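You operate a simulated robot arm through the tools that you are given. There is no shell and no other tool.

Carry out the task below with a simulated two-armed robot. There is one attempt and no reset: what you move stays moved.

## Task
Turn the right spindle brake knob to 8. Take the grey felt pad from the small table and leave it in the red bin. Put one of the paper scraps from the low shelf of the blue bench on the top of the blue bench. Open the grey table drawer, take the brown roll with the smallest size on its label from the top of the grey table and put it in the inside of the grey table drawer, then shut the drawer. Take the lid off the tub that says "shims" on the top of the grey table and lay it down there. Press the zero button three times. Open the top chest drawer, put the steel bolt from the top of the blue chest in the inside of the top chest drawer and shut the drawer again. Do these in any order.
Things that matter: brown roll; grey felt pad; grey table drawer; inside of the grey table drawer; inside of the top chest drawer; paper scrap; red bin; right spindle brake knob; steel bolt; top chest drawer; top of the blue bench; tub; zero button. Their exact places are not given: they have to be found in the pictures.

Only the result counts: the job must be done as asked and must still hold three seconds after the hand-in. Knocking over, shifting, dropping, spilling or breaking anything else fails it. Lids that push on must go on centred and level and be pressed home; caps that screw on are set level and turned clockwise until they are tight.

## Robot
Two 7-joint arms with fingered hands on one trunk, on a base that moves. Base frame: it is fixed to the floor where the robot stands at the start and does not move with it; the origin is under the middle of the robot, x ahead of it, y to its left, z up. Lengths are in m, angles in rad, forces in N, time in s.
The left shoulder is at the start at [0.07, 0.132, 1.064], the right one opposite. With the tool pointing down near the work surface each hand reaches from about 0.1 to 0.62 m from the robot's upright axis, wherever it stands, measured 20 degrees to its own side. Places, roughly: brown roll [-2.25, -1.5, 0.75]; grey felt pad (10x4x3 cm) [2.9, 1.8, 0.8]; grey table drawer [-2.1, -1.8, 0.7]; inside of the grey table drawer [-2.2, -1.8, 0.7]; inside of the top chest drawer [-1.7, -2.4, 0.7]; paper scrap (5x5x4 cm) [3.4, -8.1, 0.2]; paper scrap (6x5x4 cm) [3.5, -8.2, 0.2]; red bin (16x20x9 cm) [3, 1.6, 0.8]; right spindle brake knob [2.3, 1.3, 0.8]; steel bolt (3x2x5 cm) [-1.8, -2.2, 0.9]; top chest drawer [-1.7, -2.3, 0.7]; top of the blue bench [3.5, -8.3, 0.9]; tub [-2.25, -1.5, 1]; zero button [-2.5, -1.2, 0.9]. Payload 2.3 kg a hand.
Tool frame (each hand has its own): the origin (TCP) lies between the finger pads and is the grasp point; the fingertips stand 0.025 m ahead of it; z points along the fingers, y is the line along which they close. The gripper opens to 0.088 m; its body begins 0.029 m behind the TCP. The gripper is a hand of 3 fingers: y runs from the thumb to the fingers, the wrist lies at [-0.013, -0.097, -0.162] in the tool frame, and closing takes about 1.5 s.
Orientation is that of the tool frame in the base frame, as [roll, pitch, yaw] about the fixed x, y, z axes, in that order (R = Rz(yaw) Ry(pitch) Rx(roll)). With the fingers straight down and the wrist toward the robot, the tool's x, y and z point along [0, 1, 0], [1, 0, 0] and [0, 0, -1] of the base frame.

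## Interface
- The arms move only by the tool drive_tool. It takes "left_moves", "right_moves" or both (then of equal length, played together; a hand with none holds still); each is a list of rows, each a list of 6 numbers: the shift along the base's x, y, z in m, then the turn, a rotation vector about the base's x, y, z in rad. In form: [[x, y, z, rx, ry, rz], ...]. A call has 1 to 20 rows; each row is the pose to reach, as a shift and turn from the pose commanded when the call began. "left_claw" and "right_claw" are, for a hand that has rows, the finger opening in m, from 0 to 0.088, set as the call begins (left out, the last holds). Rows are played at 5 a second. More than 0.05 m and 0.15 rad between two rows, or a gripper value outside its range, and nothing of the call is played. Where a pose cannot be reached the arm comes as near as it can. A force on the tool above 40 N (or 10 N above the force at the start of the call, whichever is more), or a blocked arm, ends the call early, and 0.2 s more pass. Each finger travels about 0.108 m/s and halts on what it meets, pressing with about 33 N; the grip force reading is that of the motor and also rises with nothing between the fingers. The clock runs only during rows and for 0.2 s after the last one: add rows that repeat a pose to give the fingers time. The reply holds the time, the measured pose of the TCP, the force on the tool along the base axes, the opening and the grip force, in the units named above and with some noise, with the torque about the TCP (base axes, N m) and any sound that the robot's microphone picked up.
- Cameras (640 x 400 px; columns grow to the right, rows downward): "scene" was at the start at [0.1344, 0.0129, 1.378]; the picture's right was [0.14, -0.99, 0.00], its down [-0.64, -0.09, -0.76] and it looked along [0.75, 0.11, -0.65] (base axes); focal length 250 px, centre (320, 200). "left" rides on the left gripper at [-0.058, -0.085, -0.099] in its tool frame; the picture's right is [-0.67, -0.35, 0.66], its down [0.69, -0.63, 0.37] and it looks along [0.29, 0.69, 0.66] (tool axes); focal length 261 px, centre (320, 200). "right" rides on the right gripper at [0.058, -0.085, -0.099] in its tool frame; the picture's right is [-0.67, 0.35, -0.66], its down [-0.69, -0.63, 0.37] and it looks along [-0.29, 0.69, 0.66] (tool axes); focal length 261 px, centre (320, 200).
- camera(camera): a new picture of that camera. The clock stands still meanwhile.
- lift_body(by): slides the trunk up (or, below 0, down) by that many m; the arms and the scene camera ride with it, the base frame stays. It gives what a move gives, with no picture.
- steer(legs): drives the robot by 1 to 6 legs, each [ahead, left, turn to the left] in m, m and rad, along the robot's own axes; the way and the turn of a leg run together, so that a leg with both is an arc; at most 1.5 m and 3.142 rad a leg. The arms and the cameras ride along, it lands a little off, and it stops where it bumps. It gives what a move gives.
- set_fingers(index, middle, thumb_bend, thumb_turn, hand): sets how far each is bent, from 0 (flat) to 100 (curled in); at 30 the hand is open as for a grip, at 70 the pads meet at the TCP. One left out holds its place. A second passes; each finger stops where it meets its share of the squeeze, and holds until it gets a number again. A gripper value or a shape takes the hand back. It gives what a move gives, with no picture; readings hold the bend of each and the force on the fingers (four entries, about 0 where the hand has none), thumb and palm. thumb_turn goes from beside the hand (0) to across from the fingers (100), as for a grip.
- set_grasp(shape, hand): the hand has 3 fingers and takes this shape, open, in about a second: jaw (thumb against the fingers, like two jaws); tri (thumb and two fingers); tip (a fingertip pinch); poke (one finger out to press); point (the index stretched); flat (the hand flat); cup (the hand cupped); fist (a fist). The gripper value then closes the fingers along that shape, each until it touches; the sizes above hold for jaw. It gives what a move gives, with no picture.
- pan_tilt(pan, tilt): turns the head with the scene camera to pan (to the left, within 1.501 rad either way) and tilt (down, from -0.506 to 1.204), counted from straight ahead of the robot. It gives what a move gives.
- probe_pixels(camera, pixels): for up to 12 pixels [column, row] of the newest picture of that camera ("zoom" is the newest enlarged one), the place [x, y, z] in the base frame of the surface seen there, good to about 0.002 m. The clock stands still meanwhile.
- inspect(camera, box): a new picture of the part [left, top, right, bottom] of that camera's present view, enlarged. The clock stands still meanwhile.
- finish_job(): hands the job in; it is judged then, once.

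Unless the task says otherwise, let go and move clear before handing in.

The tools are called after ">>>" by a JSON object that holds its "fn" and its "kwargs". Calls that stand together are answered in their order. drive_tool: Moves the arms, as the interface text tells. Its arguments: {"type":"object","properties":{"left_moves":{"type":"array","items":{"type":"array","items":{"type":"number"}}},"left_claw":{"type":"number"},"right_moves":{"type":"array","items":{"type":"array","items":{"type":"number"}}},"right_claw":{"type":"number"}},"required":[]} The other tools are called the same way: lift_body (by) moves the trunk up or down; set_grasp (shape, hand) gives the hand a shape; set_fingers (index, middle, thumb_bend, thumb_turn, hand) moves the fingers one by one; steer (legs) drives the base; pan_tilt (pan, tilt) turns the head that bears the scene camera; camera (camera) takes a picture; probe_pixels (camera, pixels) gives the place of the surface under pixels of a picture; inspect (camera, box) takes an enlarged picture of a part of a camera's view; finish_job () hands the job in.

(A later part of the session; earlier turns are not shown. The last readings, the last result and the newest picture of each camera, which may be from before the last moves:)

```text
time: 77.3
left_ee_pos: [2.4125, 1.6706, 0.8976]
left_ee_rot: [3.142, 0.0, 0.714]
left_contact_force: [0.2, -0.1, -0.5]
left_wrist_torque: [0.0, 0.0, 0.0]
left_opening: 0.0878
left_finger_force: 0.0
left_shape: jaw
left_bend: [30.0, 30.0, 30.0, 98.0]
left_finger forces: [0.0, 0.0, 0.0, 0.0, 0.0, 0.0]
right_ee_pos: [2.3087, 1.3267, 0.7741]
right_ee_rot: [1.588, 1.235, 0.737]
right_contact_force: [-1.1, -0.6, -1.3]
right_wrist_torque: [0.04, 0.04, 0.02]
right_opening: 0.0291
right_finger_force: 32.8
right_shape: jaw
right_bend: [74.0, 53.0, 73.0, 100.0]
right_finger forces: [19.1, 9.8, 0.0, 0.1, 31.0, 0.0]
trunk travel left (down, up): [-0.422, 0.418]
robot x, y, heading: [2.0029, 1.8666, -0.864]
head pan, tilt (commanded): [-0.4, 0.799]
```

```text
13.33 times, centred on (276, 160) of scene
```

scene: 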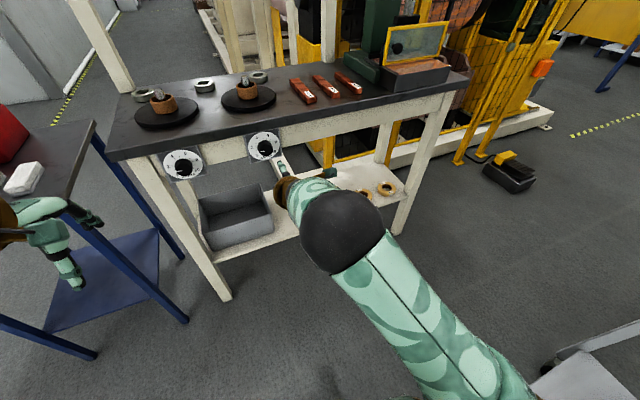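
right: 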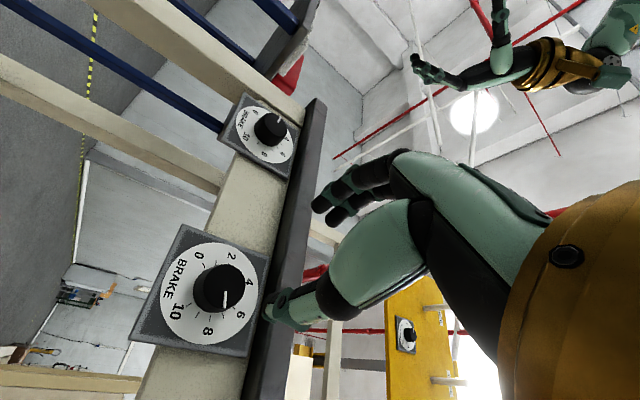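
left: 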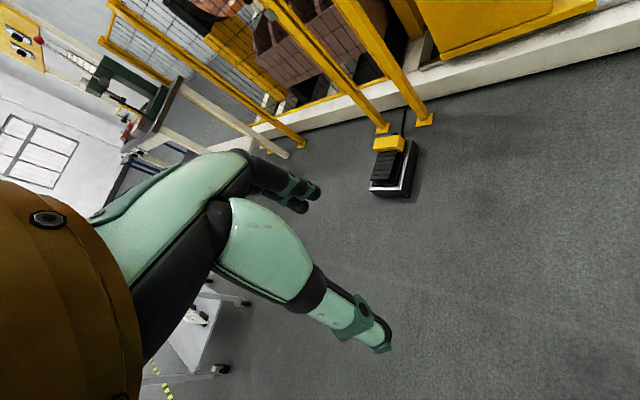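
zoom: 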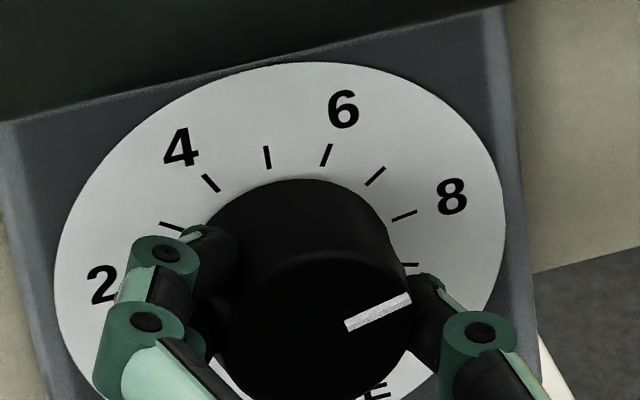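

Gripped without moving it noticeably (pointer slope 26/61). Adding 5° clockwise, then opening and backing off.

>>> {"fn": "drive_tool", "kwargs": {"right_moves": [[0, 0, 0, 0.0185, -0.0215, 0], [0, 0, 0, 0.037, -0.043, 0], [0, 0, 0, 0.0553, -0.0645, 0], [0, 0, 0, 0.0553, -0.0645, 0]]}}

>>> {"fn": "drive_tool", "kwargs": {"right_moves": [[0, 0, 0, 0, 0, 0], [0, 0, 0, 0, 0, 0], [0, 0, 0, 0, 0, 0], [0, 0, 0, 0, 0, 0], [-0.01, 0.0114, 0, 0, 0, 0], [-0.0195, 0.0228, 0, 0, 0, 0], [-0.039, 0.0455, 0, 0, 0, 0], [-0.0585, 0.0683, 0, 0, 0, 0], [-0.0781, 0.0911, 0, 0, 0, 0], [-0.0781, 0.0911, 0, 0, 0, 0]], "right_claw": 0.06}}

>>> {"fn": "inspect", "kwargs": {"camera": "scene", "box": [252, 145, 300, 175]}}

>>> {"fn": "inspect", "kwargs": {"camera": "right", "box": [152, 240, 280, 320]}}

```text
time: 78.3
left_ee_pos: [2.4131, 1.6716, 0.8986]
left_ee_rot: [3.141, -0.001, 0.714]
left_contact_force: [1.2, 0.7, 0.2]
left_wrist_torque: [0.01, 0.0, 0.01]
left_opening: 0.0876
left_finger_force: 0.0
left_shape: jaw
left_bend: [30.0, 30.0, 30.0, 98.0]
left_finger forces: [0.0, 0.0, 0.1, 0.0, 0.0, 0.0]
right_ee_pos: [2.3092, 1.3266, 0.7752]
right_ee_rot: [1.577, 1.151, 0.726]
right_contact_force: [-0.7, -2.8, 0.6]
right_wrist_torque: [0.01, -0.01, -0.01]
right_opening: 0.029
right_finger_force: 32.8
right_shape: jaw
right_bend: [74.0, 53.0, 73.0, 100.0]
right_finger forces: [18.8, 11.1, 0.0, 0.0, 31.4, 0.0]
trunk travel left (down, up): [-0.422, 0.418]
robot x, y, heading: [2.0028, 1.8655, -0.856]
head pan, tilt (commanded): [-0.4, 0.799]
```

```text
time: 80.5
left_ee_pos: [2.4135, 1.6702, 0.899]
left_ee_rot: [-3.14, 0.0, 0.713]
left_contact_force: [-0.5, 0.6, 0.0]
left_wrist_torque: [0.01, -0.01, 0.02]
left_opening: 0.0876
left_finger_force: 0.1
left_shape: jaw
left_bend: [30.0, 30.0, 30.0, 98.0]
left_finger forces: [0.0, 0.0, 0.1, 0.0, 0.1, 0.0]
right_ee_pos: [2.2317, 1.4184, 0.7751]
right_ee_rot: [1.577, 1.151, 0.726]
right_contact_force: [-0.5, 0.4, -0.7]
right_wrist_torque: [0.01, 0.01, 0.01]
right_opening: 0.0594
right_finger_force: 0.0
right_shape: jaw
right_bend: [28.0, 38.0, 60.0, 100.0]
right_finger forces: [0.1, 0.0, 0.0, 0.0, 0.0, 0.0]
trunk travel left (down, up): [-0.422, 0.418]
robot x, y, heading: [2.0025, 1.865, -0.862]
head pan, tilt (commanded): [-0.4, 0.799]
```

```text
13.33 times, centred on (276, 160) of scene
```

zoom: 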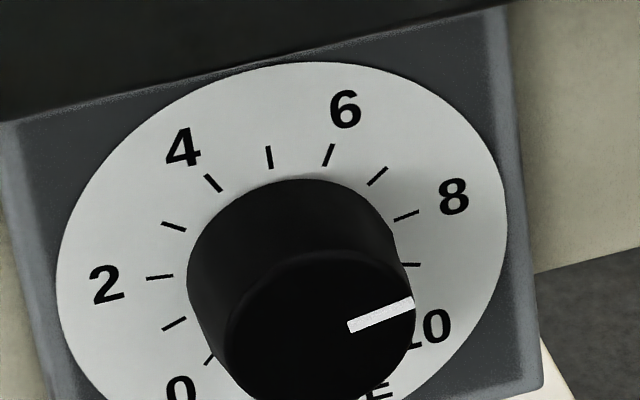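

```text
5.00 times, centred on (216, 280) of right
```

zoom: 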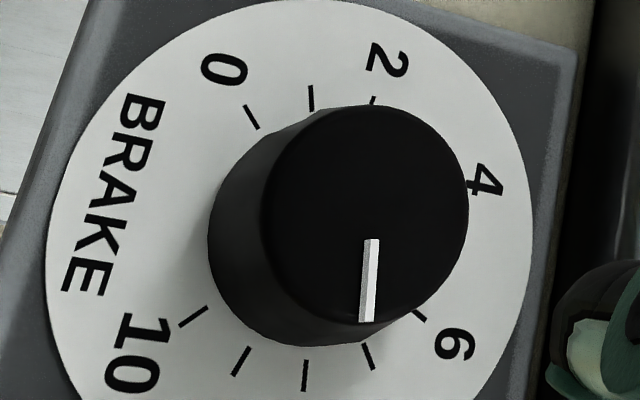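

The pointer is now parallel to the 8 tick (≈7.95), so the knob is done. I'll raise the trunk 0.2 m and look down to judge the base's size before shifting left toward the pad table.

>>> {"fn": "lift_body", "kwargs": {"by": 0.2}}

>>> {"fn": "pan_tilt", "kwargs": {"pan": 0.5, "tilt": 1.2}}

>>> {"fn": "camera", "kwargs": {"camera": "scene"}}

```text
time: 82.6
left_ee_pos: [2.4133, 1.6712, 1.0985]
left_ee_rot: [3.141, 0.001, 0.711]
left_contact_force: [1.2, -0.6, 0.0]
left_wrist_torque: [0.03, -0.02, 0.01]
left_opening: 0.0876
left_finger_force: 0.0
left_shape: jaw
left_bend: [30.0, 30.0, 30.0, 98.0]
left_finger forces: [0.0, 0.0, 0.0, 0.1, 0.1, 0.0]
right_ee_pos: [2.2305, 1.4174, 0.9743]
right_ee_rot: [1.58, 1.152, 0.728]
right_contact_force: [-0.4, 0.1, 0.0]
right_wrist_torque: [0.01, 0.01, 0.04]
right_opening: 0.0596
right_finger_force: 0.1
right_shape: jaw
right_bend: [28.0, 38.0, 60.0, 100.0]
right_finger forces: [0.0, 0.0, 0.0, 0.0, 0.0, 0.1]
trunk travel left (down, up): [-0.622, 0.218]
robot x, y, heading: [2.0053, 1.8648, -0.857]
head pan, tilt (commanded): [-0.4, 0.799]
```

```text
time: 83.8
left_ee_pos: [2.4134, 1.671, 1.0984]
left_ee_rot: [-3.141, 0.001, 0.712]
left_contact_force: [-0.9, -0.8, -0.1]
left_wrist_torque: [0.01, 0.0, 0.0]
left_opening: 0.0877
left_finger_force: 0.2
left_shape: jaw
left_bend: [30.0, 30.0, 30.0, 98.0]
left_finger forces: [0.1, 0.0, 0.1, 0.0, 0.0, 0.0]
right_ee_pos: [2.2311, 1.4194, 0.9756]
right_ee_rot: [1.58, 1.152, 0.729]
right_contact_force: [-0.3, 0.2, 0.6]
right_wrist_torque: [0.01, 0.02, 0.03]
right_opening: 0.0592
right_finger_force: 0.1
right_shape: jaw
right_bend: [28.0, 38.0, 60.0, 100.0]
right_finger forces: [0.0, 0.0, 0.1, 0.0, 0.0, 0.0]
trunk travel left (down, up): [-0.622, 0.218]
robot x, y, heading: [2.0006, 1.8611, -0.857]
head pan, tilt (commanded): [0.499, 1.201]
```

```text
taken
```

scene: 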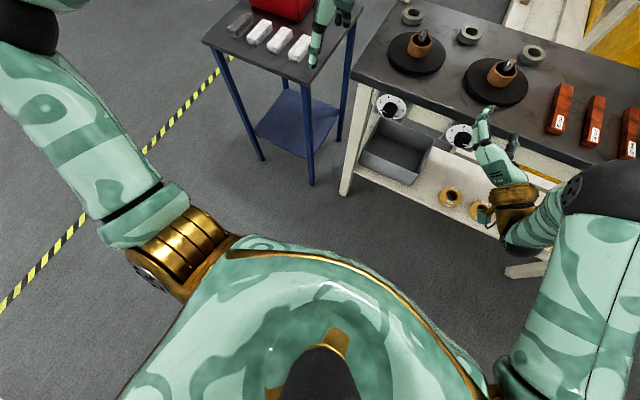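

The torso hides the base; I probe floor points just beyond its outline to bound the base footprint, and the pad table's edges.

>>> {"fn": "probe_pixels", "kwargs": {"camera": "scene", "pixels": [[300, 235], [380, 265], [450, 310], [330, 240], [205, 35], [310, 82], [240, 25], [225, 38], [258, 33], [280, 40], [265, 10], [315, 185]]}}

```text
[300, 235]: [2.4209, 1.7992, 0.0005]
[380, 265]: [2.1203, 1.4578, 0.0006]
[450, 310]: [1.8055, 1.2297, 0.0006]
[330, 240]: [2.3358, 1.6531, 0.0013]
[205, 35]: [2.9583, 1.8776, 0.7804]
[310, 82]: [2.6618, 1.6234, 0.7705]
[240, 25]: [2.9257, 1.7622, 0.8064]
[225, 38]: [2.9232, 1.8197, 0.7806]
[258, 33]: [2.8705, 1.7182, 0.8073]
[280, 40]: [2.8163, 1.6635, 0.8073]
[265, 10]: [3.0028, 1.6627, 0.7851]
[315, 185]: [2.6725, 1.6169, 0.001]
```

The pad table's front edge runs at t=−0.50 from s=3.08 to 3.47, with nothing of the base showing beyond 0.39 m. I'll slide left 0.44 m and then forward 0.2 m.

>>> {"fn": "steer", "kwargs": {"legs": [[0, 0.436, 0], [0.2, 0, 0]]}}

>>> {"fn": "pan_tilt", "kwargs": {"pan": 0.2, "tilt": 0.9}}

>>> {"fn": "camera", "kwargs": {"camera": "scene"}}

```text
time: 87.7
left_ee_pos: [2.8663, 1.8086, 1.0994]
left_ee_rot: [3.139, 0.0, 0.714]
left_contact_force: [0.2, -0.7, -0.1]
left_wrist_torque: [0.01, -0.02, -0.01]
left_opening: 0.0878
left_finger_force: 0.0
left_shape: jaw
left_bend: [30.0, 30.0, 30.0, 98.0]
left_finger forces: [0.0, 0.0, 0.2, 0.0, 0.0, 0.0]
right_ee_pos: [2.6841, 1.5533, 0.9766]
right_ee_rot: [1.57, 1.153, 0.72]
right_contact_force: [0.6, -1.1, -0.4]
right_wrist_torque: [0.01, 0.03, 0.0]
right_opening: 0.0596
right_finger_force: 0.0
right_shape: jaw
right_bend: [28.0, 38.0, 60.0, 100.0]
right_finger forces: [0.0, 0.0, 0.0, 0.0, 0.1, 0.0]
trunk travel left (down, up): [-0.622, 0.218]
robot x, y, heading: [2.4556, 2.0011, -0.857]
head pan, tilt (commanded): [0.499, 1.201]
```

```text
time: 88.5
left_ee_pos: [2.8667, 1.808, 1.0991]
left_ee_rot: [3.141, 0.001, 0.713]
left_contact_force: [0.2, 0.5, -0.4]
left_wrist_torque: [0.03, -0.05, -0.04]
left_opening: 0.0878
left_finger_force: 0.1
left_shape: jaw
left_bend: [30.0, 30.0, 30.0, 98.0]
left_finger forces: [0.0, 0.0, 0.0, 0.0, 0.0, 0.0]
right_ee_pos: [2.6847, 1.5533, 0.9742]
right_ee_rot: [1.579, 1.152, 0.73]
right_contact_force: [0.2, 0.3, 0.2]
right_wrist_torque: [-0.02, -0.01, -0.01]
right_opening: 0.0595
right_finger_force: 0.1
right_shape: jaw
right_bend: [28.0, 38.0, 60.0, 100.0]
right_finger forces: [0.0, 0.0, 0.1, 0.1, 0.1, 0.0]
trunk travel left (down, up): [-0.622, 0.218]
robot x, y, heading: [2.456, 2.0007, -0.86]
head pan, tilt (commanded): [0.201, 0.901]
```

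```text
taken
```

scene: 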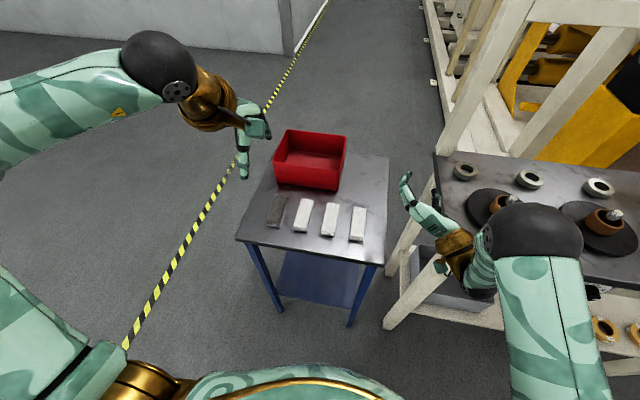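

The pads and bin are in plain view (grey pad px 277,210; bin px 310,160). I zoom to get the grey pad's outline.

>>> {"fn": "inspect", "kwargs": {"camera": "scene", "box": [240, 120, 400, 220]}}

>>> {"fn": "inspect", "kwargs": {"camera": "scene", "box": [240, 180, 320, 230]}}

>>> {"fn": "probe_pixels", "kwargs": {"camera": "zoom", "pixels": [[300, 240], [265, 120], [360, 125], [215, 330], [320, 345], [240, 345], [250, 225], [340, 230], [465, 280], [380, 120]]}}

```text
4.00 times, centred on (320, 170) of scene
```

zoom: 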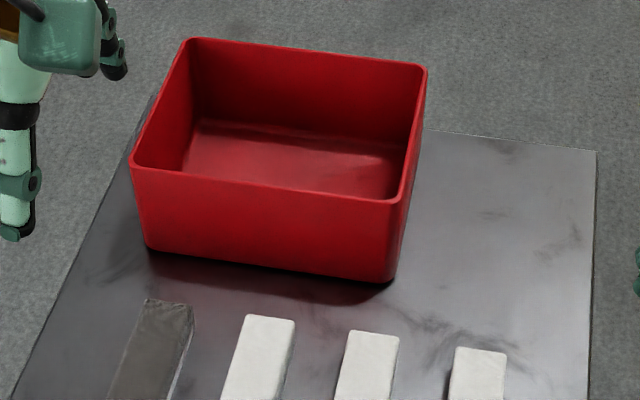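

```text
8.00 times, centred on (280, 205) of scene
```

zoom: 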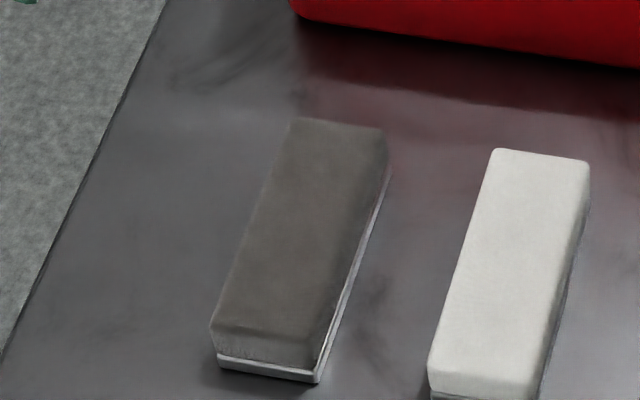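

```text
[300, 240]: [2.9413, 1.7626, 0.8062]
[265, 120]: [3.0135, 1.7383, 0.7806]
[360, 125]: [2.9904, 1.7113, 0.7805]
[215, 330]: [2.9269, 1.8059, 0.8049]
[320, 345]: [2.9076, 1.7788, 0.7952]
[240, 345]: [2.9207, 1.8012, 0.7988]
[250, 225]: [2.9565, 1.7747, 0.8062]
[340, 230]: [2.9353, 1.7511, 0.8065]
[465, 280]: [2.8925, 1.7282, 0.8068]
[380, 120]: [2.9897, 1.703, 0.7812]
```

I probe the top corners of the grey pad to get its long axis.

>>> {"fn": "probe_pixels", "kwargs": {"camera": "zoom", "pixels": [[302, 130], [375, 140], [222, 318], [310, 335], [262, 225], [345, 240], [270, 320], [340, 130]]}}

>>> {"fn": "camera", "kwargs": {"camera": "left"}}

```text
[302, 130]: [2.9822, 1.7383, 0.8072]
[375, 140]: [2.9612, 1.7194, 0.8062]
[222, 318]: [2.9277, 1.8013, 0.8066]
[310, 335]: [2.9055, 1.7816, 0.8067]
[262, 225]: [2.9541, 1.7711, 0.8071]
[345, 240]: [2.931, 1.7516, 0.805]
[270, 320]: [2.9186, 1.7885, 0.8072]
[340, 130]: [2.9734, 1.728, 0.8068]
```

```text
taken
```

left: 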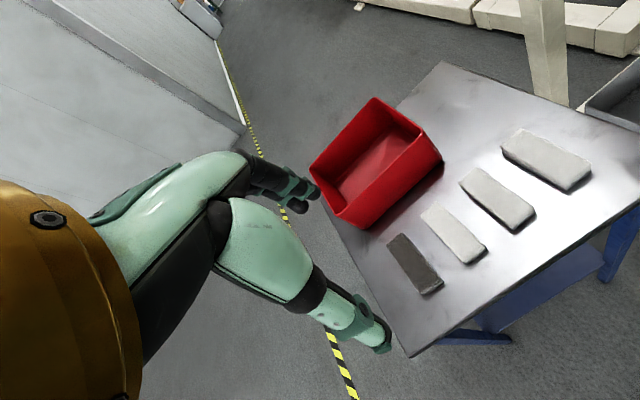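

The grey pad's centre is [2.944,1.760], long axis along the forward direction. I'll turn the left hand −90° about vertical (so it closes across the 4 cm width) and bring it above the pad.

>>> {"fn": "drive_tool", "kwargs": {"left_moves": [[0.007, -0.0044, -0.01, 0, 0, -0.143], [0.014, -0.0088, -0.02, 0, 0, -0.286], [0.021, -0.0132, -0.03, 0, 0, -0.429], [0.028, -0.0176, -0.04, 0, 0, -0.572], [0.035, -0.022, -0.05, 0, 0, -0.715], [0.042, -0.0264, -0.06, 0, 0, -0.858], [0.049, -0.0308, -0.07, 0, 0, -1.001], [0.056, -0.0352, -0.08, 0, 0, -1.144], [0.063, -0.0396, -0.1, 0, 0, -1.287], [0.07, -0.044, -0.12, 0, 0, -1.43], [0.0773, -0.048, -0.15, 0, 0, -1.571], [0.0773, -0.048, -0.17, 0, 0, -1.571], [0.0773, -0.048, -0.17, 0, 0, -1.571]], "left_claw": 0.062}}

>>> {"fn": "camera", "kwargs": {"camera": "left"}}

>>> {"fn": "inspect", "kwargs": {"camera": "scene", "box": [200, 120, 360, 220]}}

```text
time: 91.2
left_ee_pos: [2.6583, 1.8413, 1.0093]
left_ee_rot: [3.14, 0.001, -0.856]
left_contact_force: [-0.2, 0.1, -0.6]
left_wrist_torque: [-0.03, 0.04, -0.03]
left_opening: 0.0623
left_finger_force: 0.0
left_shape: jaw
left_bend: [27.0, 37.0, 57.0, 99.0]
left_finger forces: [0.1, 0.1, 0.0, 0.0, 0.1, 0.0]
left hand out of reach, approached as far as the arm can: row 4, 5, 6, 7, 8, 9, 10, 11, 12, 13
right_ee_pos: [2.6854, 1.5535, 0.9755]
right_ee_rot: [1.576, 1.152, 0.726]
right_contact_force: [-0.9, 1.0, -0.1]
right_wrist_torque: [0.0, 0.05, 0.0]
right_opening: 0.0599
right_finger_force: 0.1
right_shape: jaw
right_bend: [28.0, 38.0, 60.0, 100.0]
right_finger forces: [0.0, 0.0, 0.0, 0.1, 0.1, 0.0]
trunk travel left (down, up): [-0.622, 0.218]
robot x, y, heading: [2.4563, 2.002, -0.86]
head pan, tilt (commanded): [0.201, 0.901]
```

```text
taken
```

left: 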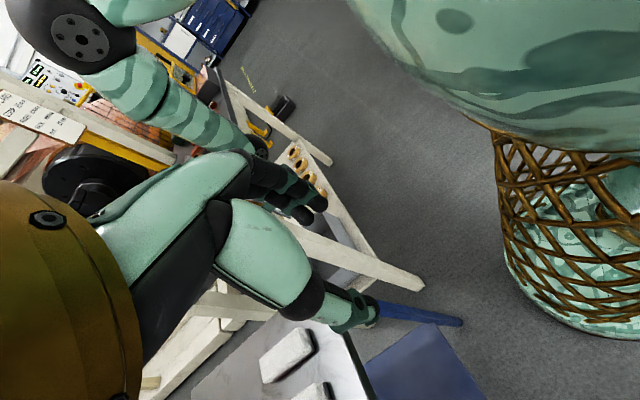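

```text
4.00 times, centred on (280, 170) of scene
```

zoom: 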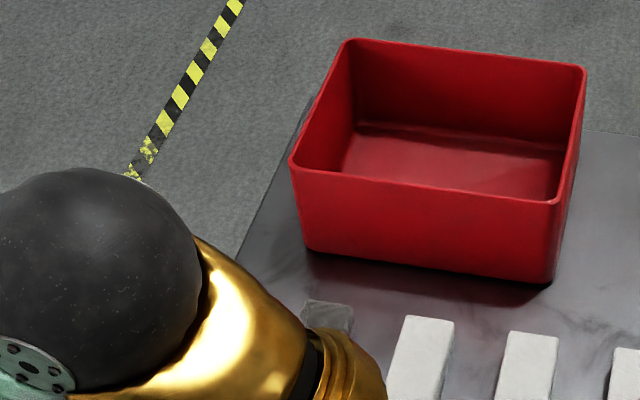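

The hand turned but was pulled back to [2.658,1.841,1.009]; with the wrist outside, that spot is out of reach. I'll undo the turn and try the opposite one (wrist inside).

>>> {"fn": "drive_tool", "kwargs": {"left_moves": [[0.02, -0.003, 0.01, 0, 0, 0.143], [0.04, -0.006, 0.02, 0, 0, 0.286], [0.06, -0.009, 0.03, 0, 0, 0.429], [0.08, -0.012, 0.04, 0, 0, 0.572], [0.1, -0.015, 0.05, 0, 0, 0.715], [0.12, -0.018, 0.06, 0, 0, 0.858], [0.14, -0.021, 0.07, 0, 0, 1.001], [0.16, -0.024, 0.08, 0, 0, 1.144], [0.18, -0.027, 0.09, 0, 0, 1.287], [0.2, -0.03, 0.09, 0, 0, 1.43], [0.208, -0.033, 0.09, 0, 0, 1.571], [0.208, -0.033, 0.09, 0, 0, 1.571]]}}

>>> {"fn": "drive_tool", "kwargs": {"left_moves": [[0, 0, 0, 0, 0, 0.143], [0, 0, 0, 0, 0, 0.286], [0, 0, 0, 0, 0, 0.429], [0, 0, 0, 0, 0, 0.572], [0, 0, 0, 0, 0, 0.715], [0, 0, 0, 0, 0, 0.858], [0, 0, 0, 0, 0, 1.001], [0, 0, 0, 0, 0, 1.144], [0, 0, 0, 0, 0, 1.287], [0, 0, 0, 0, 0, 1.43], [0, 0, 0, 0, 0, 1.571], [0, 0, 0, 0, 0, 1.571]]}}

>>> {"fn": "camera", "kwargs": {"camera": "scene"}}

```text
time: 93.8
left_ee_pos: [2.8699, 1.814, 1.1026]
left_ee_rot: [-3.141, 0.002, 0.716]
left_contact_force: [0.3, 0.8, 0.5]
left_wrist_torque: [0.02, 0.01, -0.05]
left_opening: 0.0621
left_finger_force: 0.1
left_shape: jaw
left_bend: [27.0, 37.0, 57.0, 99.0]
left_finger forces: [0.0, 0.1, 0.0, 0.0, 0.1, 0.1]
right_ee_pos: [2.685, 1.5533, 0.9758]
right_ee_rot: [1.577, 1.151, 0.727]
right_contact_force: [0.1, 0.1, 0.3]
right_wrist_torque: [-0.03, 0.01, -0.03]
right_opening: 0.0596
right_finger_force: 0.1
right_shape: jaw
right_bend: [28.0, 38.0, 60.0, 100.0]
right_finger forces: [0.0, 0.0, 0.1, 0.1, 0.0, 0.0]
trunk travel left (down, up): [-0.622, 0.218]
robot x, y, heading: [2.4546, 2.0037, -0.858]
head pan, tilt (commanded): [0.201, 0.901]
```

```text
time: 96.5
left_ee_pos: [2.8693, 1.8143, 1.106]
left_ee_rot: [3.141, -0.002, 2.287]
left_contact_force: [0.1, 0.3, 0.3]
left_wrist_torque: [0.02, 0.0, 0.01]
left_opening: 0.0623
left_finger_force: 0.1
left_shape: jaw
left_bend: [27.0, 37.0, 57.0, 99.0]
left_finger forces: [0.1, 0.1, 0.0, 0.0, 0.1, 0.0]
right_ee_pos: [2.6848, 1.553, 0.9764]
right_ee_rot: [1.575, 1.152, 0.726]
right_contact_force: [0.4, 0.1, -0.2]
right_wrist_torque: [0.01, -0.03, -0.01]
right_opening: 0.0595
right_finger_force: 0.2
right_shape: jaw
right_bend: [28.0, 38.0, 60.0, 100.0]
right_finger forces: [0.0, 0.0, 0.0, 0.0, 0.1, 0.0]
trunk travel left (down, up): [-0.622, 0.218]
robot x, y, heading: [2.4568, 2.004, -0.86]
head pan, tilt (commanded): [0.201, 0.901]
```

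```text
taken
```

scene: 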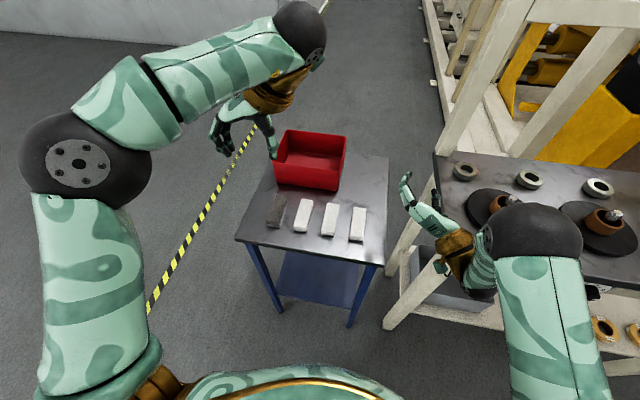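

With the wrist inside this orientation is reachable. I'll move above the pad (z≈0.90) and check alignment.

>>> {"fn": "drive_tool", "kwargs": {"left_moves": [[0.03, -0.022, -0.02, 0, 0, 0], [0.06, -0.044, -0.04, 0, 0, 0], [0.075, -0.054, -0.08, 0, 0, 0], [0.075, -0.054, -0.12, 0, 0, 0], [0.075, -0.054, -0.16, 0, 0, 0], [0.075, -0.054, -0.2, 0, 0, 0], [0.075, -0.054, -0.2, 0, 0, 0]]}}

>>> {"fn": "camera", "kwargs": {"camera": "left"}}

>>> {"fn": "inspect", "kwargs": {"camera": "scene", "box": [200, 120, 360, 220]}}

```text
time: 98.0
left_ee_pos: [2.944, 1.759, 0.9041]
left_ee_rot: [-3.141, 0.0, 2.285]
left_contact_force: [0.2, -0.2, 0.3]
left_wrist_torque: [-0.02, 0.02, 0.01]
left_opening: 0.0621
left_finger_force: 0.1
left_shape: jaw
left_bend: [27.0, 37.0, 57.0, 99.0]
left_finger forces: [0.0, 0.1, 0.0, 0.0, 0.0, 0.0]
left hand out of reach, approached as far as the arm can: row 3
right_ee_pos: [2.685, 1.5541, 0.9768]
right_ee_rot: [1.578, 1.153, 0.73]
right_contact_force: [-0.3, 0.1, -0.8]
right_wrist_torque: [-0.02, -0.01, 0.0]
right_opening: 0.0597
right_finger_force: 0.0
right_shape: jaw
right_bend: [28.0, 38.0, 60.0, 100.0]
right_finger forces: [0.0, 0.0, 0.0, 0.0, 0.0, 0.1]
trunk travel left (down, up): [-0.622, 0.218]
robot x, y, heading: [2.4519, 2.0014, -0.854]
head pan, tilt (commanded): [0.201, 0.901]
```

```text
taken
```

left: 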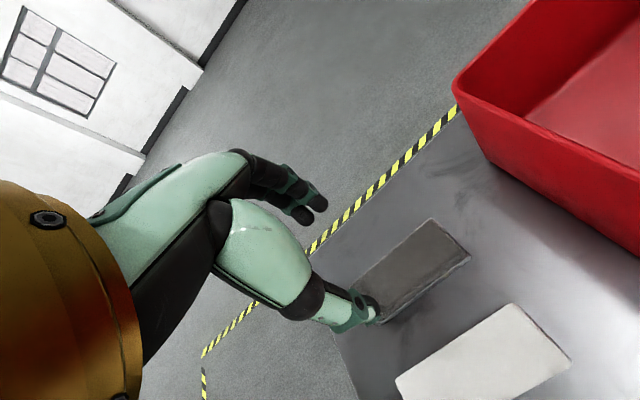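

```text
4.00 times, centred on (280, 170) of scene
```

zoom: 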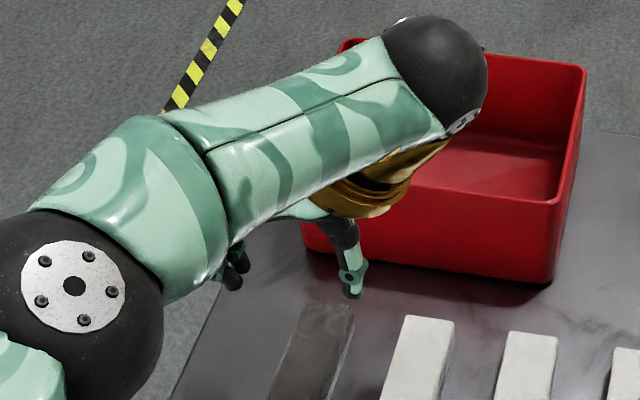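

The pad sits where the TCP will land (predicted px 396,275 vs pad centre ≈406,272). Descending to z≈0.812 and then closing.

>>> {"fn": "drive_tool", "kwargs": {"left_moves": [[0, 0.001, -0.03, 0, 0, 0], [0, 0.001, -0.06, 0, 0, 0], [0, 0.001, -0.08, 0, 0, 0], [0, 0.001, -0.091, 0, 0, 0], [0, 0.001, -0.091, 0, 0, 0]]}}

>>> {"fn": "camera", "kwargs": {"camera": "left"}}

```text
time: 99.2
left_ee_pos: [2.9454, 1.7614, 0.8128]
left_ee_rot: [3.141, -0.001, 2.285]
left_contact_force: [0.5, 1.1, -0.3]
left_wrist_torque: [-0.01, 0.05, 0.01]
left_opening: 0.0619
left_finger_force: 0.1
left_shape: jaw
left_bend: [27.0, 37.0, 57.0, 99.0]
left_finger forces: [0.1, 0.0, 0.1, 0.0, 0.1, 0.0]
right_ee_pos: [2.6856, 1.5532, 0.9748]
right_ee_rot: [1.579, 1.151, 0.731]
right_contact_force: [-0.4, -0.2, -1.3]
right_wrist_torque: [0.01, 0.02, 0.01]
right_opening: 0.0595
right_finger_force: 0.0
right_shape: jaw
right_bend: [28.0, 38.0, 60.0, 100.0]
right_finger forces: [0.0, 0.0, 0.0, 0.0, 0.0, 0.0]
trunk travel left (down, up): [-0.622, 0.218]
robot x, y, heading: [2.4592, 2.0026, -0.854]
head pan, tilt (commanded): [0.201, 0.901]
```

```text
taken
```

left: 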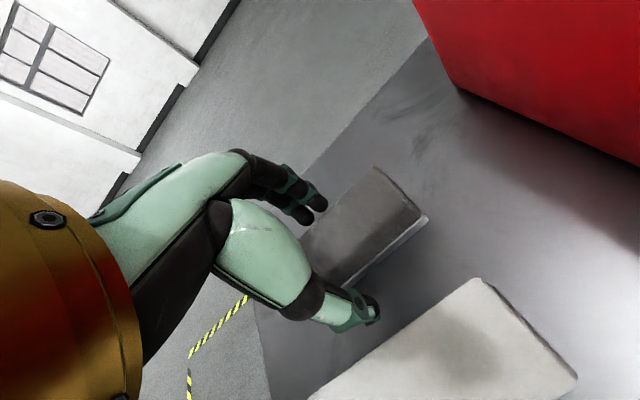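

Thumb (px 370,310) and fingers (px 315,200) now straddle the grey pad. Closing the hand.

>>> {"fn": "drive_tool", "kwargs": {"left_moves": [[0, 0, 0, 0, 0, 0], [0, 0, 0, 0, 0, 0], [0, 0, 0, 0, 0, 0], [0, 0, 0, 0, 0, 0], [0, 0, 0, 0, 0, 0]], "left_claw": 0.02}}

>>> {"fn": "camera", "kwargs": {"camera": "left"}}

```text
time: 100.5
left_ee_pos: [2.9437, 1.7605, 0.8124]
left_ee_rot: [-3.141, -0.001, 2.284]
left_contact_force: [-0.6, -0.5, -0.2]
left_wrist_torque: [0.02, -0.01, -0.03]
left_opening: 0.0301
left_finger_force: 33.6
left_shape: jaw
left_bend: [74.0, 51.0, 74.0, 100.0]
left_finger forces: [19.3, 10.4, 0.0, 0.0, 29.8, 0.0]
right_ee_pos: [2.6859, 1.5541, 0.9737]
right_ee_rot: [1.58, 1.152, 0.733]
right_contact_force: [0.4, 0.1, -0.8]
right_wrist_torque: [-0.03, -0.03, 0.0]
right_opening: 0.0597
right_finger_force: 0.0
right_shape: jaw
right_bend: [28.0, 38.0, 60.0, 100.0]
right_finger forces: [0.1, 0.0, 0.0, 0.1, 0.0, 0.0]
trunk travel left (down, up): [-0.622, 0.218]
robot x, y, heading: [2.4546, 2.004, -0.857]
head pan, tilt (commanded): [0.201, 0.901]
```

```text
taken
```

left: 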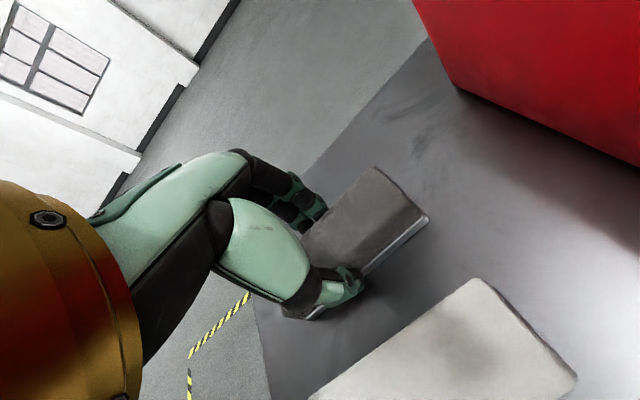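

Gripped (19/10/30 N). Lifting the pad 0.16 m straight up.

>>> {"fn": "drive_tool", "kwargs": {"left_moves": [[0, 0, 0.03, 0, 0, 0], [0, 0, 0.07, 0, 0, 0], [0, 0, 0.11, 0, 0, 0], [0, 0, 0.15, 0, 0, 0], [0, 0, 0.165, 0, 0, 0], [0, 0, 0.165, 0, 0, 0]]}}

>>> {"fn": "camera", "kwargs": {"camera": "scene"}}

>>> {"fn": "probe_pixels", "kwargs": {"camera": "scene", "pixels": [[310, 165], [287, 132], [346, 138], [339, 169], [274, 162], [330, 150], [300, 150], [345, 155]]}}

>>> {"fn": "camera", "kwargs": {"camera": "left"}}

```text
time: 101.8
left_ee_pos: [2.9446, 1.7608, 0.9775]
left_ee_rot: [3.142, -0.001, 2.284]
left_contact_force: [-0.7, 0.3, -0.8]
left_wrist_torque: [-0.05, -0.01, 0.0]
left_opening: 0.0302
left_finger_force: 33.3
left_shape: jaw
left_bend: [74.0, 51.0, 74.0, 100.0]
left_finger forces: [19.3, 10.4, 0.0, 0.0, 29.7, 0.0]
right_ee_pos: [2.6841, 1.5539, 0.9758]
right_ee_rot: [1.577, 1.151, 0.728]
right_contact_force: [-0.2, 0.4, -0.2]
right_wrist_torque: [-0.02, -0.01, -0.02]
right_opening: 0.0596
right_finger_force: 0.1
right_shape: jaw
right_bend: [28.0, 38.0, 60.0, 100.0]
right_finger forces: [0.1, 0.0, 0.0, 0.0, 0.0, 0.0]
trunk travel left (down, up): [-0.622, 0.218]
robot x, y, heading: [2.4544, 2.0052, -0.858]
head pan, tilt (commanded): [0.201, 0.901]
```

```text
taken
```

scene: 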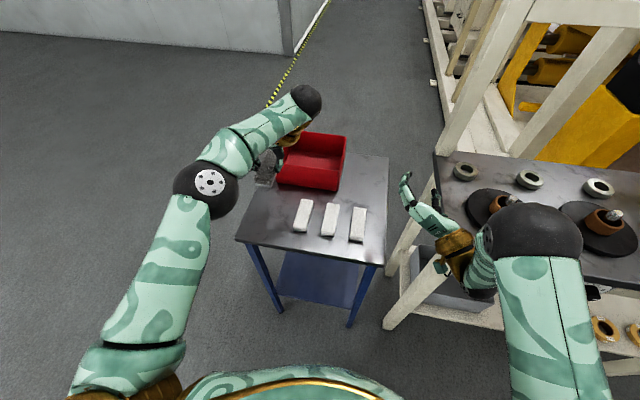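

```text
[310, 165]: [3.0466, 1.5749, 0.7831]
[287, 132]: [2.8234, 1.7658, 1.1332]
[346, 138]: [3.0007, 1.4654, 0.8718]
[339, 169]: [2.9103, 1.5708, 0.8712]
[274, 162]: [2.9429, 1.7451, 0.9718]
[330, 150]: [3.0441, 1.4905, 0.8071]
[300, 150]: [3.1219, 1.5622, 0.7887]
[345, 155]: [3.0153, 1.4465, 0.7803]
```

```text
taken
```

left: 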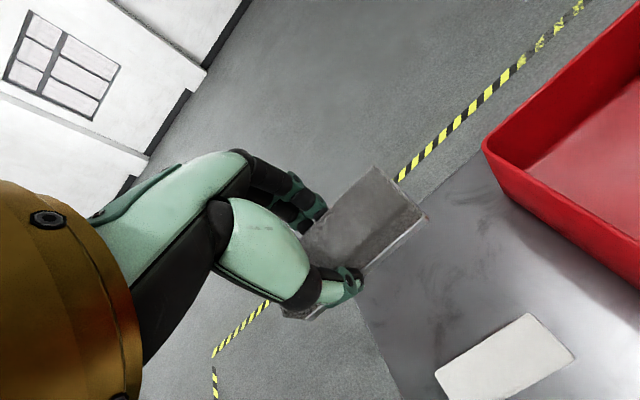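

The bin centre is about [3.03,1.584] – 0.71 m from the robot's axis, too far from here. I'll go round to the table's left end, where the bin is only 14 cm from the edge; first I look left to be sure the floor is clear.

>>> {"fn": "pan_tilt", "kwargs": {"pan": 1.1, "tilt": 0.6}}

>>> {"fn": "camera", "kwargs": {"camera": "scene"}}

```text
time: 103.0
left_ee_pos: [2.9453, 1.7595, 0.977]
left_ee_rot: [-3.141, 0.0, 2.285]
left_contact_force: [-0.4, 0.4, -0.3]
left_wrist_torque: [0.02, 0.03, -0.02]
left_opening: 0.0301
left_finger_force: 33.0
left_shape: jaw
left_bend: [74.0, 51.0, 74.0, 100.0]
left_finger forces: [19.2, 10.4, 0.1, 0.1, 29.7, 0.0]
right_ee_pos: [2.6857, 1.5545, 0.9739]
right_ee_rot: [1.579, 1.151, 0.731]
right_contact_force: [0.3, -0.4, 0.6]
right_wrist_torque: [0.02, 0.01, 0.02]
right_opening: 0.0595
right_finger_force: 0.0
right_shape: jaw
right_bend: [28.0, 38.0, 60.0, 100.0]
right_finger forces: [0.0, 0.1, 0.0, 0.1, 0.0, 0.0]
trunk travel left (down, up): [-0.622, 0.218]
robot x, y, heading: [2.4554, 2.0022, -0.854]
head pan, tilt (commanded): [1.1, 0.6]
```

```text
taken
```

scene: 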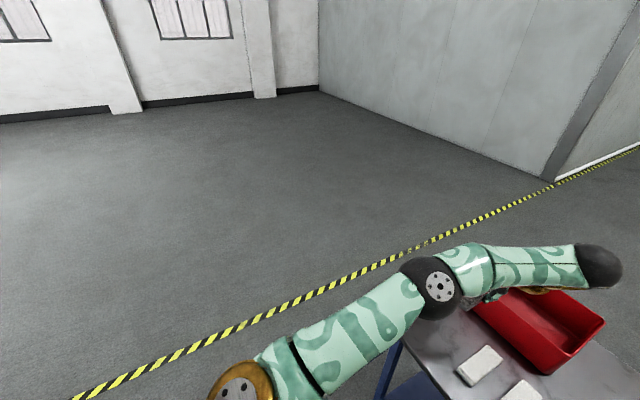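

The floor to the left is empty. Driving round: back 0.25, left 0.75, forward 0.79, then turn right 90°.

>>> {"fn": "steer", "kwargs": {"legs": [[-0.25, 0, 0], [0, 0.75, 0], [0.79, 0, 0], [0, 0, -1.571]]}}

>>> {"fn": "pan_tilt", "kwargs": {"pan": 0.1, "tilt": 0.9}}

>>> {"fn": "camera", "kwargs": {"camera": "scene"}}

```text
time: 116.3
left_ee_pos: [3.138, 1.6158, 0.9777]
left_ee_rot: [3.141, 0.001, 0.706]
left_contact_force: [-0.5, -1.2, -0.8]
left_wrist_torque: [0.0, -0.05, 0.02]
left_opening: 0.03
left_finger_force: 33.4
left_shape: jaw
left_bend: [74.0, 52.0, 74.0, 100.0]
left_finger forces: [19.3, 10.5, 0.0, 0.1, 29.7, 0.0]
right_ee_pos: [2.9351, 1.8773, 0.9746]
right_ee_rot: [1.573, 1.152, -0.857]
right_contact_force: [1.6, -0.6, -1.0]
right_wrist_torque: [-0.01, 0.0, -0.01]
right_opening: 0.0593
right_finger_force: 0.0
right_shape: jaw
right_bend: [28.0, 38.0, 60.0, 100.0]
right_finger forces: [0.0, 0.1, 0.1, 0.0, 0.0, 0.0]
trunk travel left (down, up): [-0.622, 0.218]
robot x, y, heading: [3.3839, 2.1041, -2.438]
head pan, tilt (commanded): [1.1, 0.6]
```

```text
time: 117.6
left_ee_pos: [3.1376, 1.616, 0.9778]
left_ee_rot: [-3.141, 0.001, 0.702]
left_contact_force: [-0.1, 0.1, -0.7]
left_wrist_torque: [-0.01, -0.01, 0.01]
left_opening: 0.0301
left_finger_force: 32.8
left_shape: jaw
left_bend: [74.0, 52.0, 74.0, 100.0]
left_finger forces: [19.3, 10.4, 0.0, 0.0, 29.7, 0.0]
right_ee_pos: [2.9357, 1.8774, 0.9743]
right_ee_rot: [1.574, 1.152, -0.855]
right_contact_force: [0.4, -0.1, -0.1]
right_wrist_torque: [-0.01, 0.02, -0.02]
right_opening: 0.0596
right_finger_force: 0.1
right_shape: jaw
right_bend: [28.0, 38.0, 60.0, 100.0]
right_finger forces: [0.1, 0.1, 0.0, 0.0, 0.0, 0.1]
trunk travel left (down, up): [-0.622, 0.218]
robot x, y, heading: [3.3862, 2.1008, -2.437]
head pan, tilt (commanded): [0.099, 0.901]
```

```text
taken
```

scene: 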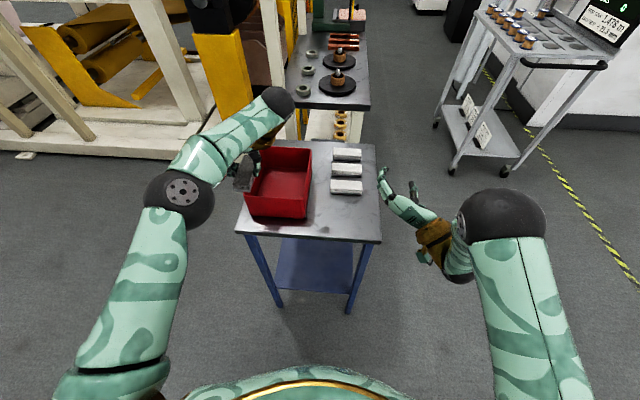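

The robot now faces the bin from the table's end; the pad hangs just left of the bin (px 243,175). I'll nudge forward 5 cm, then move the pad over the bin's middle.

>>> {"fn": "steer", "kwargs": {"legs": [[0.05, 0, 0]]}}

>>> {"fn": "drive_tool", "kwargs": {"left_moves": [[-0.015, 0.0026, 0, 0, 0, 0], [-0.03, 0.0052, 0, 0, 0, 0], [-0.045, 0.0078, 0, 0, 0, 0], [-0.0587, 0.0102, 0, 0, 0, 0], [-0.0587, 0.0102, 0, 0, 0, 0]]}}

>>> {"fn": "camera", "kwargs": {"camera": "scene"}}

>>> {"fn": "camera", "kwargs": {"camera": "left"}}

```text
time: 118.5
left_ee_pos: [3.1037, 1.5857, 0.9803]
left_ee_rot: [3.141, 0.004, 0.704]
left_contact_force: [0.3, 0.8, -0.1]
left_wrist_torque: [0.01, 0.03, 0.0]
left_opening: 0.0301
left_finger_force: 33.1
left_shape: jaw
left_bend: [74.0, 52.0, 74.0, 100.0]
left_finger forces: [19.2, 10.4, 0.0, 0.0, 29.7, 0.0]
right_ee_pos: [2.8996, 1.8487, 0.9768]
right_ee_rot: [1.572, 1.153, -0.858]
right_contact_force: [0.2, 0.0, -0.2]
right_wrist_torque: [-0.02, 0.02, 0.02]
right_opening: 0.0594
right_finger_force: 0.1
right_shape: jaw
right_bend: [28.0, 38.0, 60.0, 100.0]
right_finger forces: [0.0, 0.1, 0.1, 0.0, 0.0, 0.0]
trunk travel left (down, up): [-0.622, 0.218]
robot x, y, heading: [3.3476, 2.0683, -2.438]
head pan, tilt (commanded): [0.099, 0.901]
```

```text
time: 119.7
left_ee_pos: [3.0764, 1.6046, 0.9735]
left_ee_rot: [-3.141, -0.001, 0.702]
left_contact_force: [0.0, -0.4, -1.7]
left_wrist_torque: [0.01, 0.01, 0.0]
left_opening: 0.0299
left_finger_force: 32.9
left_shape: jaw
left_bend: [74.0, 52.0, 74.0, 100.0]
left_finger forces: [19.4, 10.4, 0.0, 0.0, 29.7, 0.0]
left hand out of reach, approached as far as the arm can: row 2, 3, 4, 5
right_ee_pos: [2.8967, 1.8456, 0.9748]
right_ee_rot: [1.58, 1.153, -0.85]
right_contact_force: [0.3, 0.3, -0.4]
right_wrist_torque: [0.02, -0.03, -0.02]
right_opening: 0.0595
right_finger_force: 0.1
right_shape: jaw
right_bend: [28.0, 38.0, 60.0, 100.0]
right_finger forces: [0.0, 0.1, 0.1, 0.1, 0.1, 0.1]
trunk travel left (down, up): [-0.622, 0.218]
robot x, y, heading: [3.3465, 2.0702, -2.435]
head pan, tilt (commanded): [0.099, 0.901]
```

```text
taken
```

scene: 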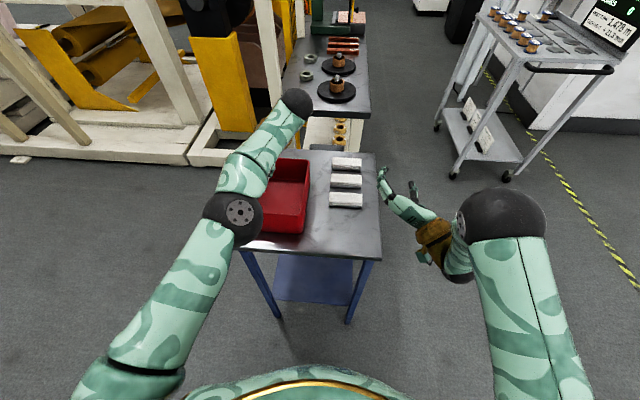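

```text
taken
```

left: 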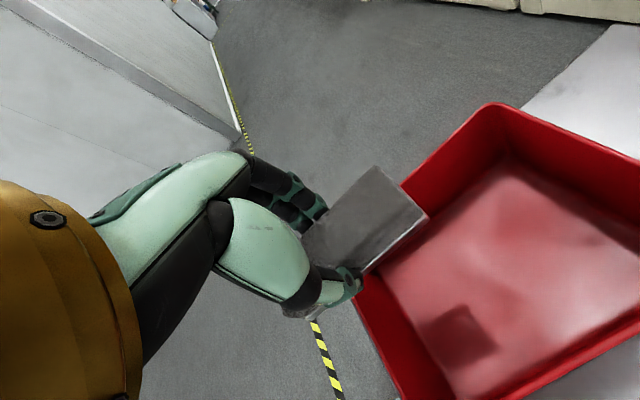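

The pad is over the near rim of the bin (left view), but the wrist limits further reach in this hand yaw. I'll turn the hand −45° toward its natural orientation and shift it to the bin's middle.

>>> {"fn": "drive_tool", "kwargs": {"left_moves": [[0, 0, 0.005, 0, 0, -0.14], [0, 0, 0.01, 0, 0, -0.28], [0, 0, 0.01, 0, 0, -0.42], [0, 0, 0.01, 0, 0, -0.56], [0, 0, 0.01, 0, 0, -0.7], [0, 0, 0.01, 0, 0, -0.8], [-0.02, -0.007, 0.01, 0, 0, -0.8], [-0.041, -0.015, 0.01, 0, 0, -0.8], [-0.041, -0.015, 0.01, 0, 0, -0.8]]}}

>>> {"fn": "camera", "kwargs": {"camera": "left"}}

```text
time: 121.7
left_ee_pos: [3.0355, 1.5896, 0.9843]
left_ee_rot: [-3.141, 0.002, -0.098]
left_contact_force: [0.6, 0.7, -0.9]
left_wrist_torque: [-0.02, 0.02, -0.01]
left_opening: 0.0299
left_finger_force: 32.9
left_shape: jaw
left_bend: [74.0, 52.0, 74.0, 100.0]
left_finger forces: [19.3, 10.5, 0.0, 0.1, 29.7, 0.0]
right_ee_pos: [2.8968, 1.8456, 0.9755]
right_ee_rot: [1.574, 1.154, -0.857]
right_contact_force: [-0.6, 0.2, 0.3]
right_wrist_torque: [0.02, 0.03, 0.03]
right_opening: 0.0598
right_finger_force: 0.1
right_shape: jaw
right_bend: [28.0, 38.0, 60.0, 100.0]
right_finger forces: [0.0, 0.1, 0.0, 0.0, 0.0, 0.0]
trunk travel left (down, up): [-0.622, 0.218]
robot x, y, heading: [3.3445, 2.0681, -2.436]
head pan, tilt (commanded): [0.099, 0.901]
```

```text
taken
```

left: 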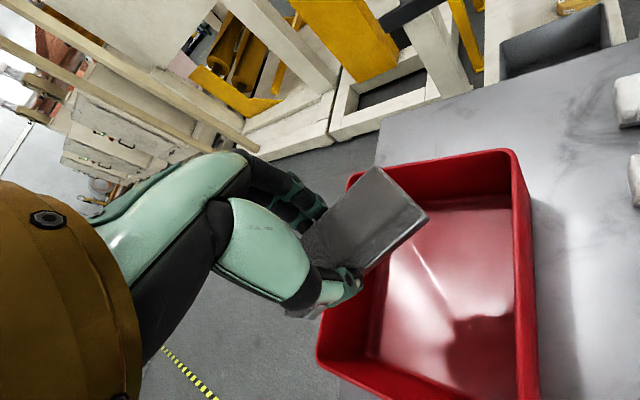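

The pad is over the bin's middle (its landing point projects to px 432,289, well inside). Lowering 0.12 m and releasing.

>>> {"fn": "drive_tool", "kwargs": {"left_moves": [[0, 0, -0.04, 0, 0, 0], [0, 0, -0.08, 0, 0, 0], [0, 0, -0.11, 0, 0, 0], [0, 0, -0.13, 0, 0, 0], [0, 0, -0.13, 0, 0, 0]]}}

>>> {"fn": "camera", "kwargs": {"camera": "left"}}

```text
time: 122.9
left_ee_pos: [3.037, 1.5884, 0.8552]
left_ee_rot: [-3.141, -0.001, -0.096]
left_contact_force: [0.4, 0.2, -1.6]
left_wrist_torque: [0.0, -0.01, -0.02]
left_opening: 0.0298
left_finger_force: 32.7
left_shape: jaw
left_bend: [74.0, 52.0, 74.0, 100.0]
left_finger forces: [19.2, 10.4, 0.1, 0.0, 29.6, 0.0]
right_ee_pos: [2.898, 1.846, 0.9751]
right_ee_rot: [1.581, 1.15, -0.849]
right_contact_force: [0.2, 0.5, -0.3]
right_wrist_torque: [-0.03, 0.02, 0.02]
right_opening: 0.0595
right_finger_force: 0.1
right_shape: jaw
right_bend: [28.0, 38.0, 60.0, 100.0]
right_finger forces: [0.0, 0.0, 0.0, 0.0, 0.1, 0.0]
trunk travel left (down, up): [-0.622, 0.218]
robot x, y, heading: [3.3504, 2.0678, -2.439]
head pan, tilt (commanded): [0.099, 0.901]
```

```text
taken
```

left: 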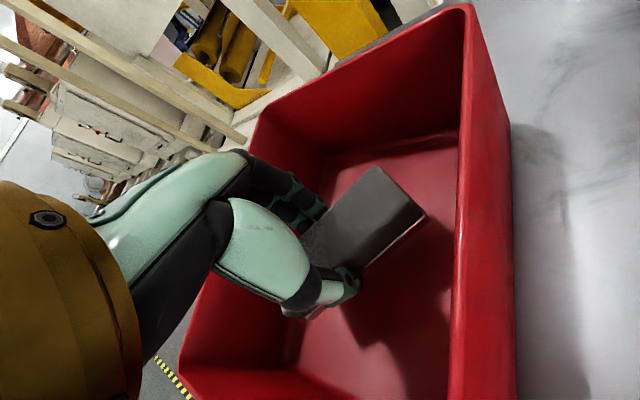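

The pad is inside the bin walls. I'll lower another 2.5 cm, open to 0.062, and lift away.

>>> {"fn": "drive_tool", "kwargs": {"left_moves": [[0, 0, -0.012, 0, 0, 0], [0, 0, -0.024, 0, 0, 0], [0, 0, -0.024, 0, 0, 0]]}}

>>> {"fn": "drive_tool", "kwargs": {"left_moves": [[0, 0, 0, 0, 0, 0], [0, 0, 0, 0, 0, 0], [0, 0, 0, 0, 0, 0], [0, 0, 0, 0, 0, 0], [0, 0, 0.02, 0, 0, 0], [0, 0, 0.06, 0, 0, 0], [0, 0, 0.1, 0, 0, 0], [0, 0, 0.15, 0, 0, 0], [0, 0, 0.2, 0, 0, 0], [0, 0, 0.22, 0, 0, 0]], "left_claw": 0.065}}

>>> {"fn": "camera", "kwargs": {"camera": "left"}}

```text
time: 123.7
left_ee_pos: [3.0354, 1.5892, 0.8297]
left_ee_rot: [3.142, 0.0, -0.096]
left_contact_force: [0.4, 0.5, -0.9]
left_wrist_torque: [-0.01, -0.02, -0.02]
left_opening: 0.0301
left_finger_force: 33.2
left_shape: jaw
left_bend: [74.0, 52.0, 74.0, 100.0]
left_finger forces: [19.3, 10.4, 0.1, 0.0, 29.6, 0.0]
right_ee_pos: [2.8969, 1.8449, 0.9751]
right_ee_rot: [1.58, 1.152, -0.85]
right_contact_force: [0.3, -0.3, 0.4]
right_wrist_torque: [0.01, 0.0, 0.0]
right_opening: 0.0599
right_finger_force: 0.1
right_shape: jaw
right_bend: [28.0, 38.0, 60.0, 100.0]
right_finger forces: [0.0, 0.0, 0.0, 0.0, 0.0, 0.0]
trunk travel left (down, up): [-0.622, 0.218]
robot x, y, heading: [3.346, 2.0676, -2.438]
head pan, tilt (commanded): [0.099, 0.901]
```

```text
time: 125.9
left_ee_pos: [3.0332, 1.5895, 1.0496]
left_ee_rot: [-3.139, -0.001, -0.098]
left_contact_force: [-0.2, -1.2, 0.3]
left_wrist_torque: [0.01, -0.02, -0.02]
left_opening: 0.0649
left_finger_force: 0.2
left_shape: jaw
left_bend: [27.0, 36.0, 55.0, 99.0]
left_finger forces: [0.0, 0.0, 0.0, 0.0, 0.1, 0.0]
right_ee_pos: [2.8975, 1.8453, 0.9746]
right_ee_rot: [1.578, 1.15, -0.854]
right_contact_force: [-0.1, 0.0, 0.6]
right_wrist_torque: [0.05, -0.02, 0.01]
right_opening: 0.0596
right_finger_force: 0.0
right_shape: jaw
right_bend: [28.0, 38.0, 60.0, 100.0]
right_finger forces: [0.0, 0.0, 0.1, 0.0, 0.0, 0.1]
trunk travel left (down, up): [-0.622, 0.218]
robot x, y, heading: [3.3504, 2.0711, -2.44]
head pan, tilt (commanded): [0.099, 0.901]
```

```text
taken
```

left: 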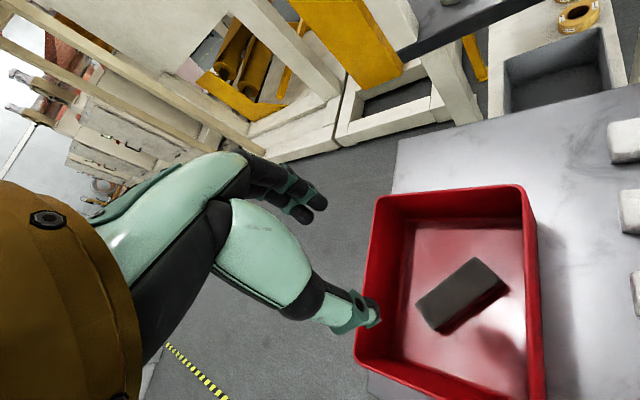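

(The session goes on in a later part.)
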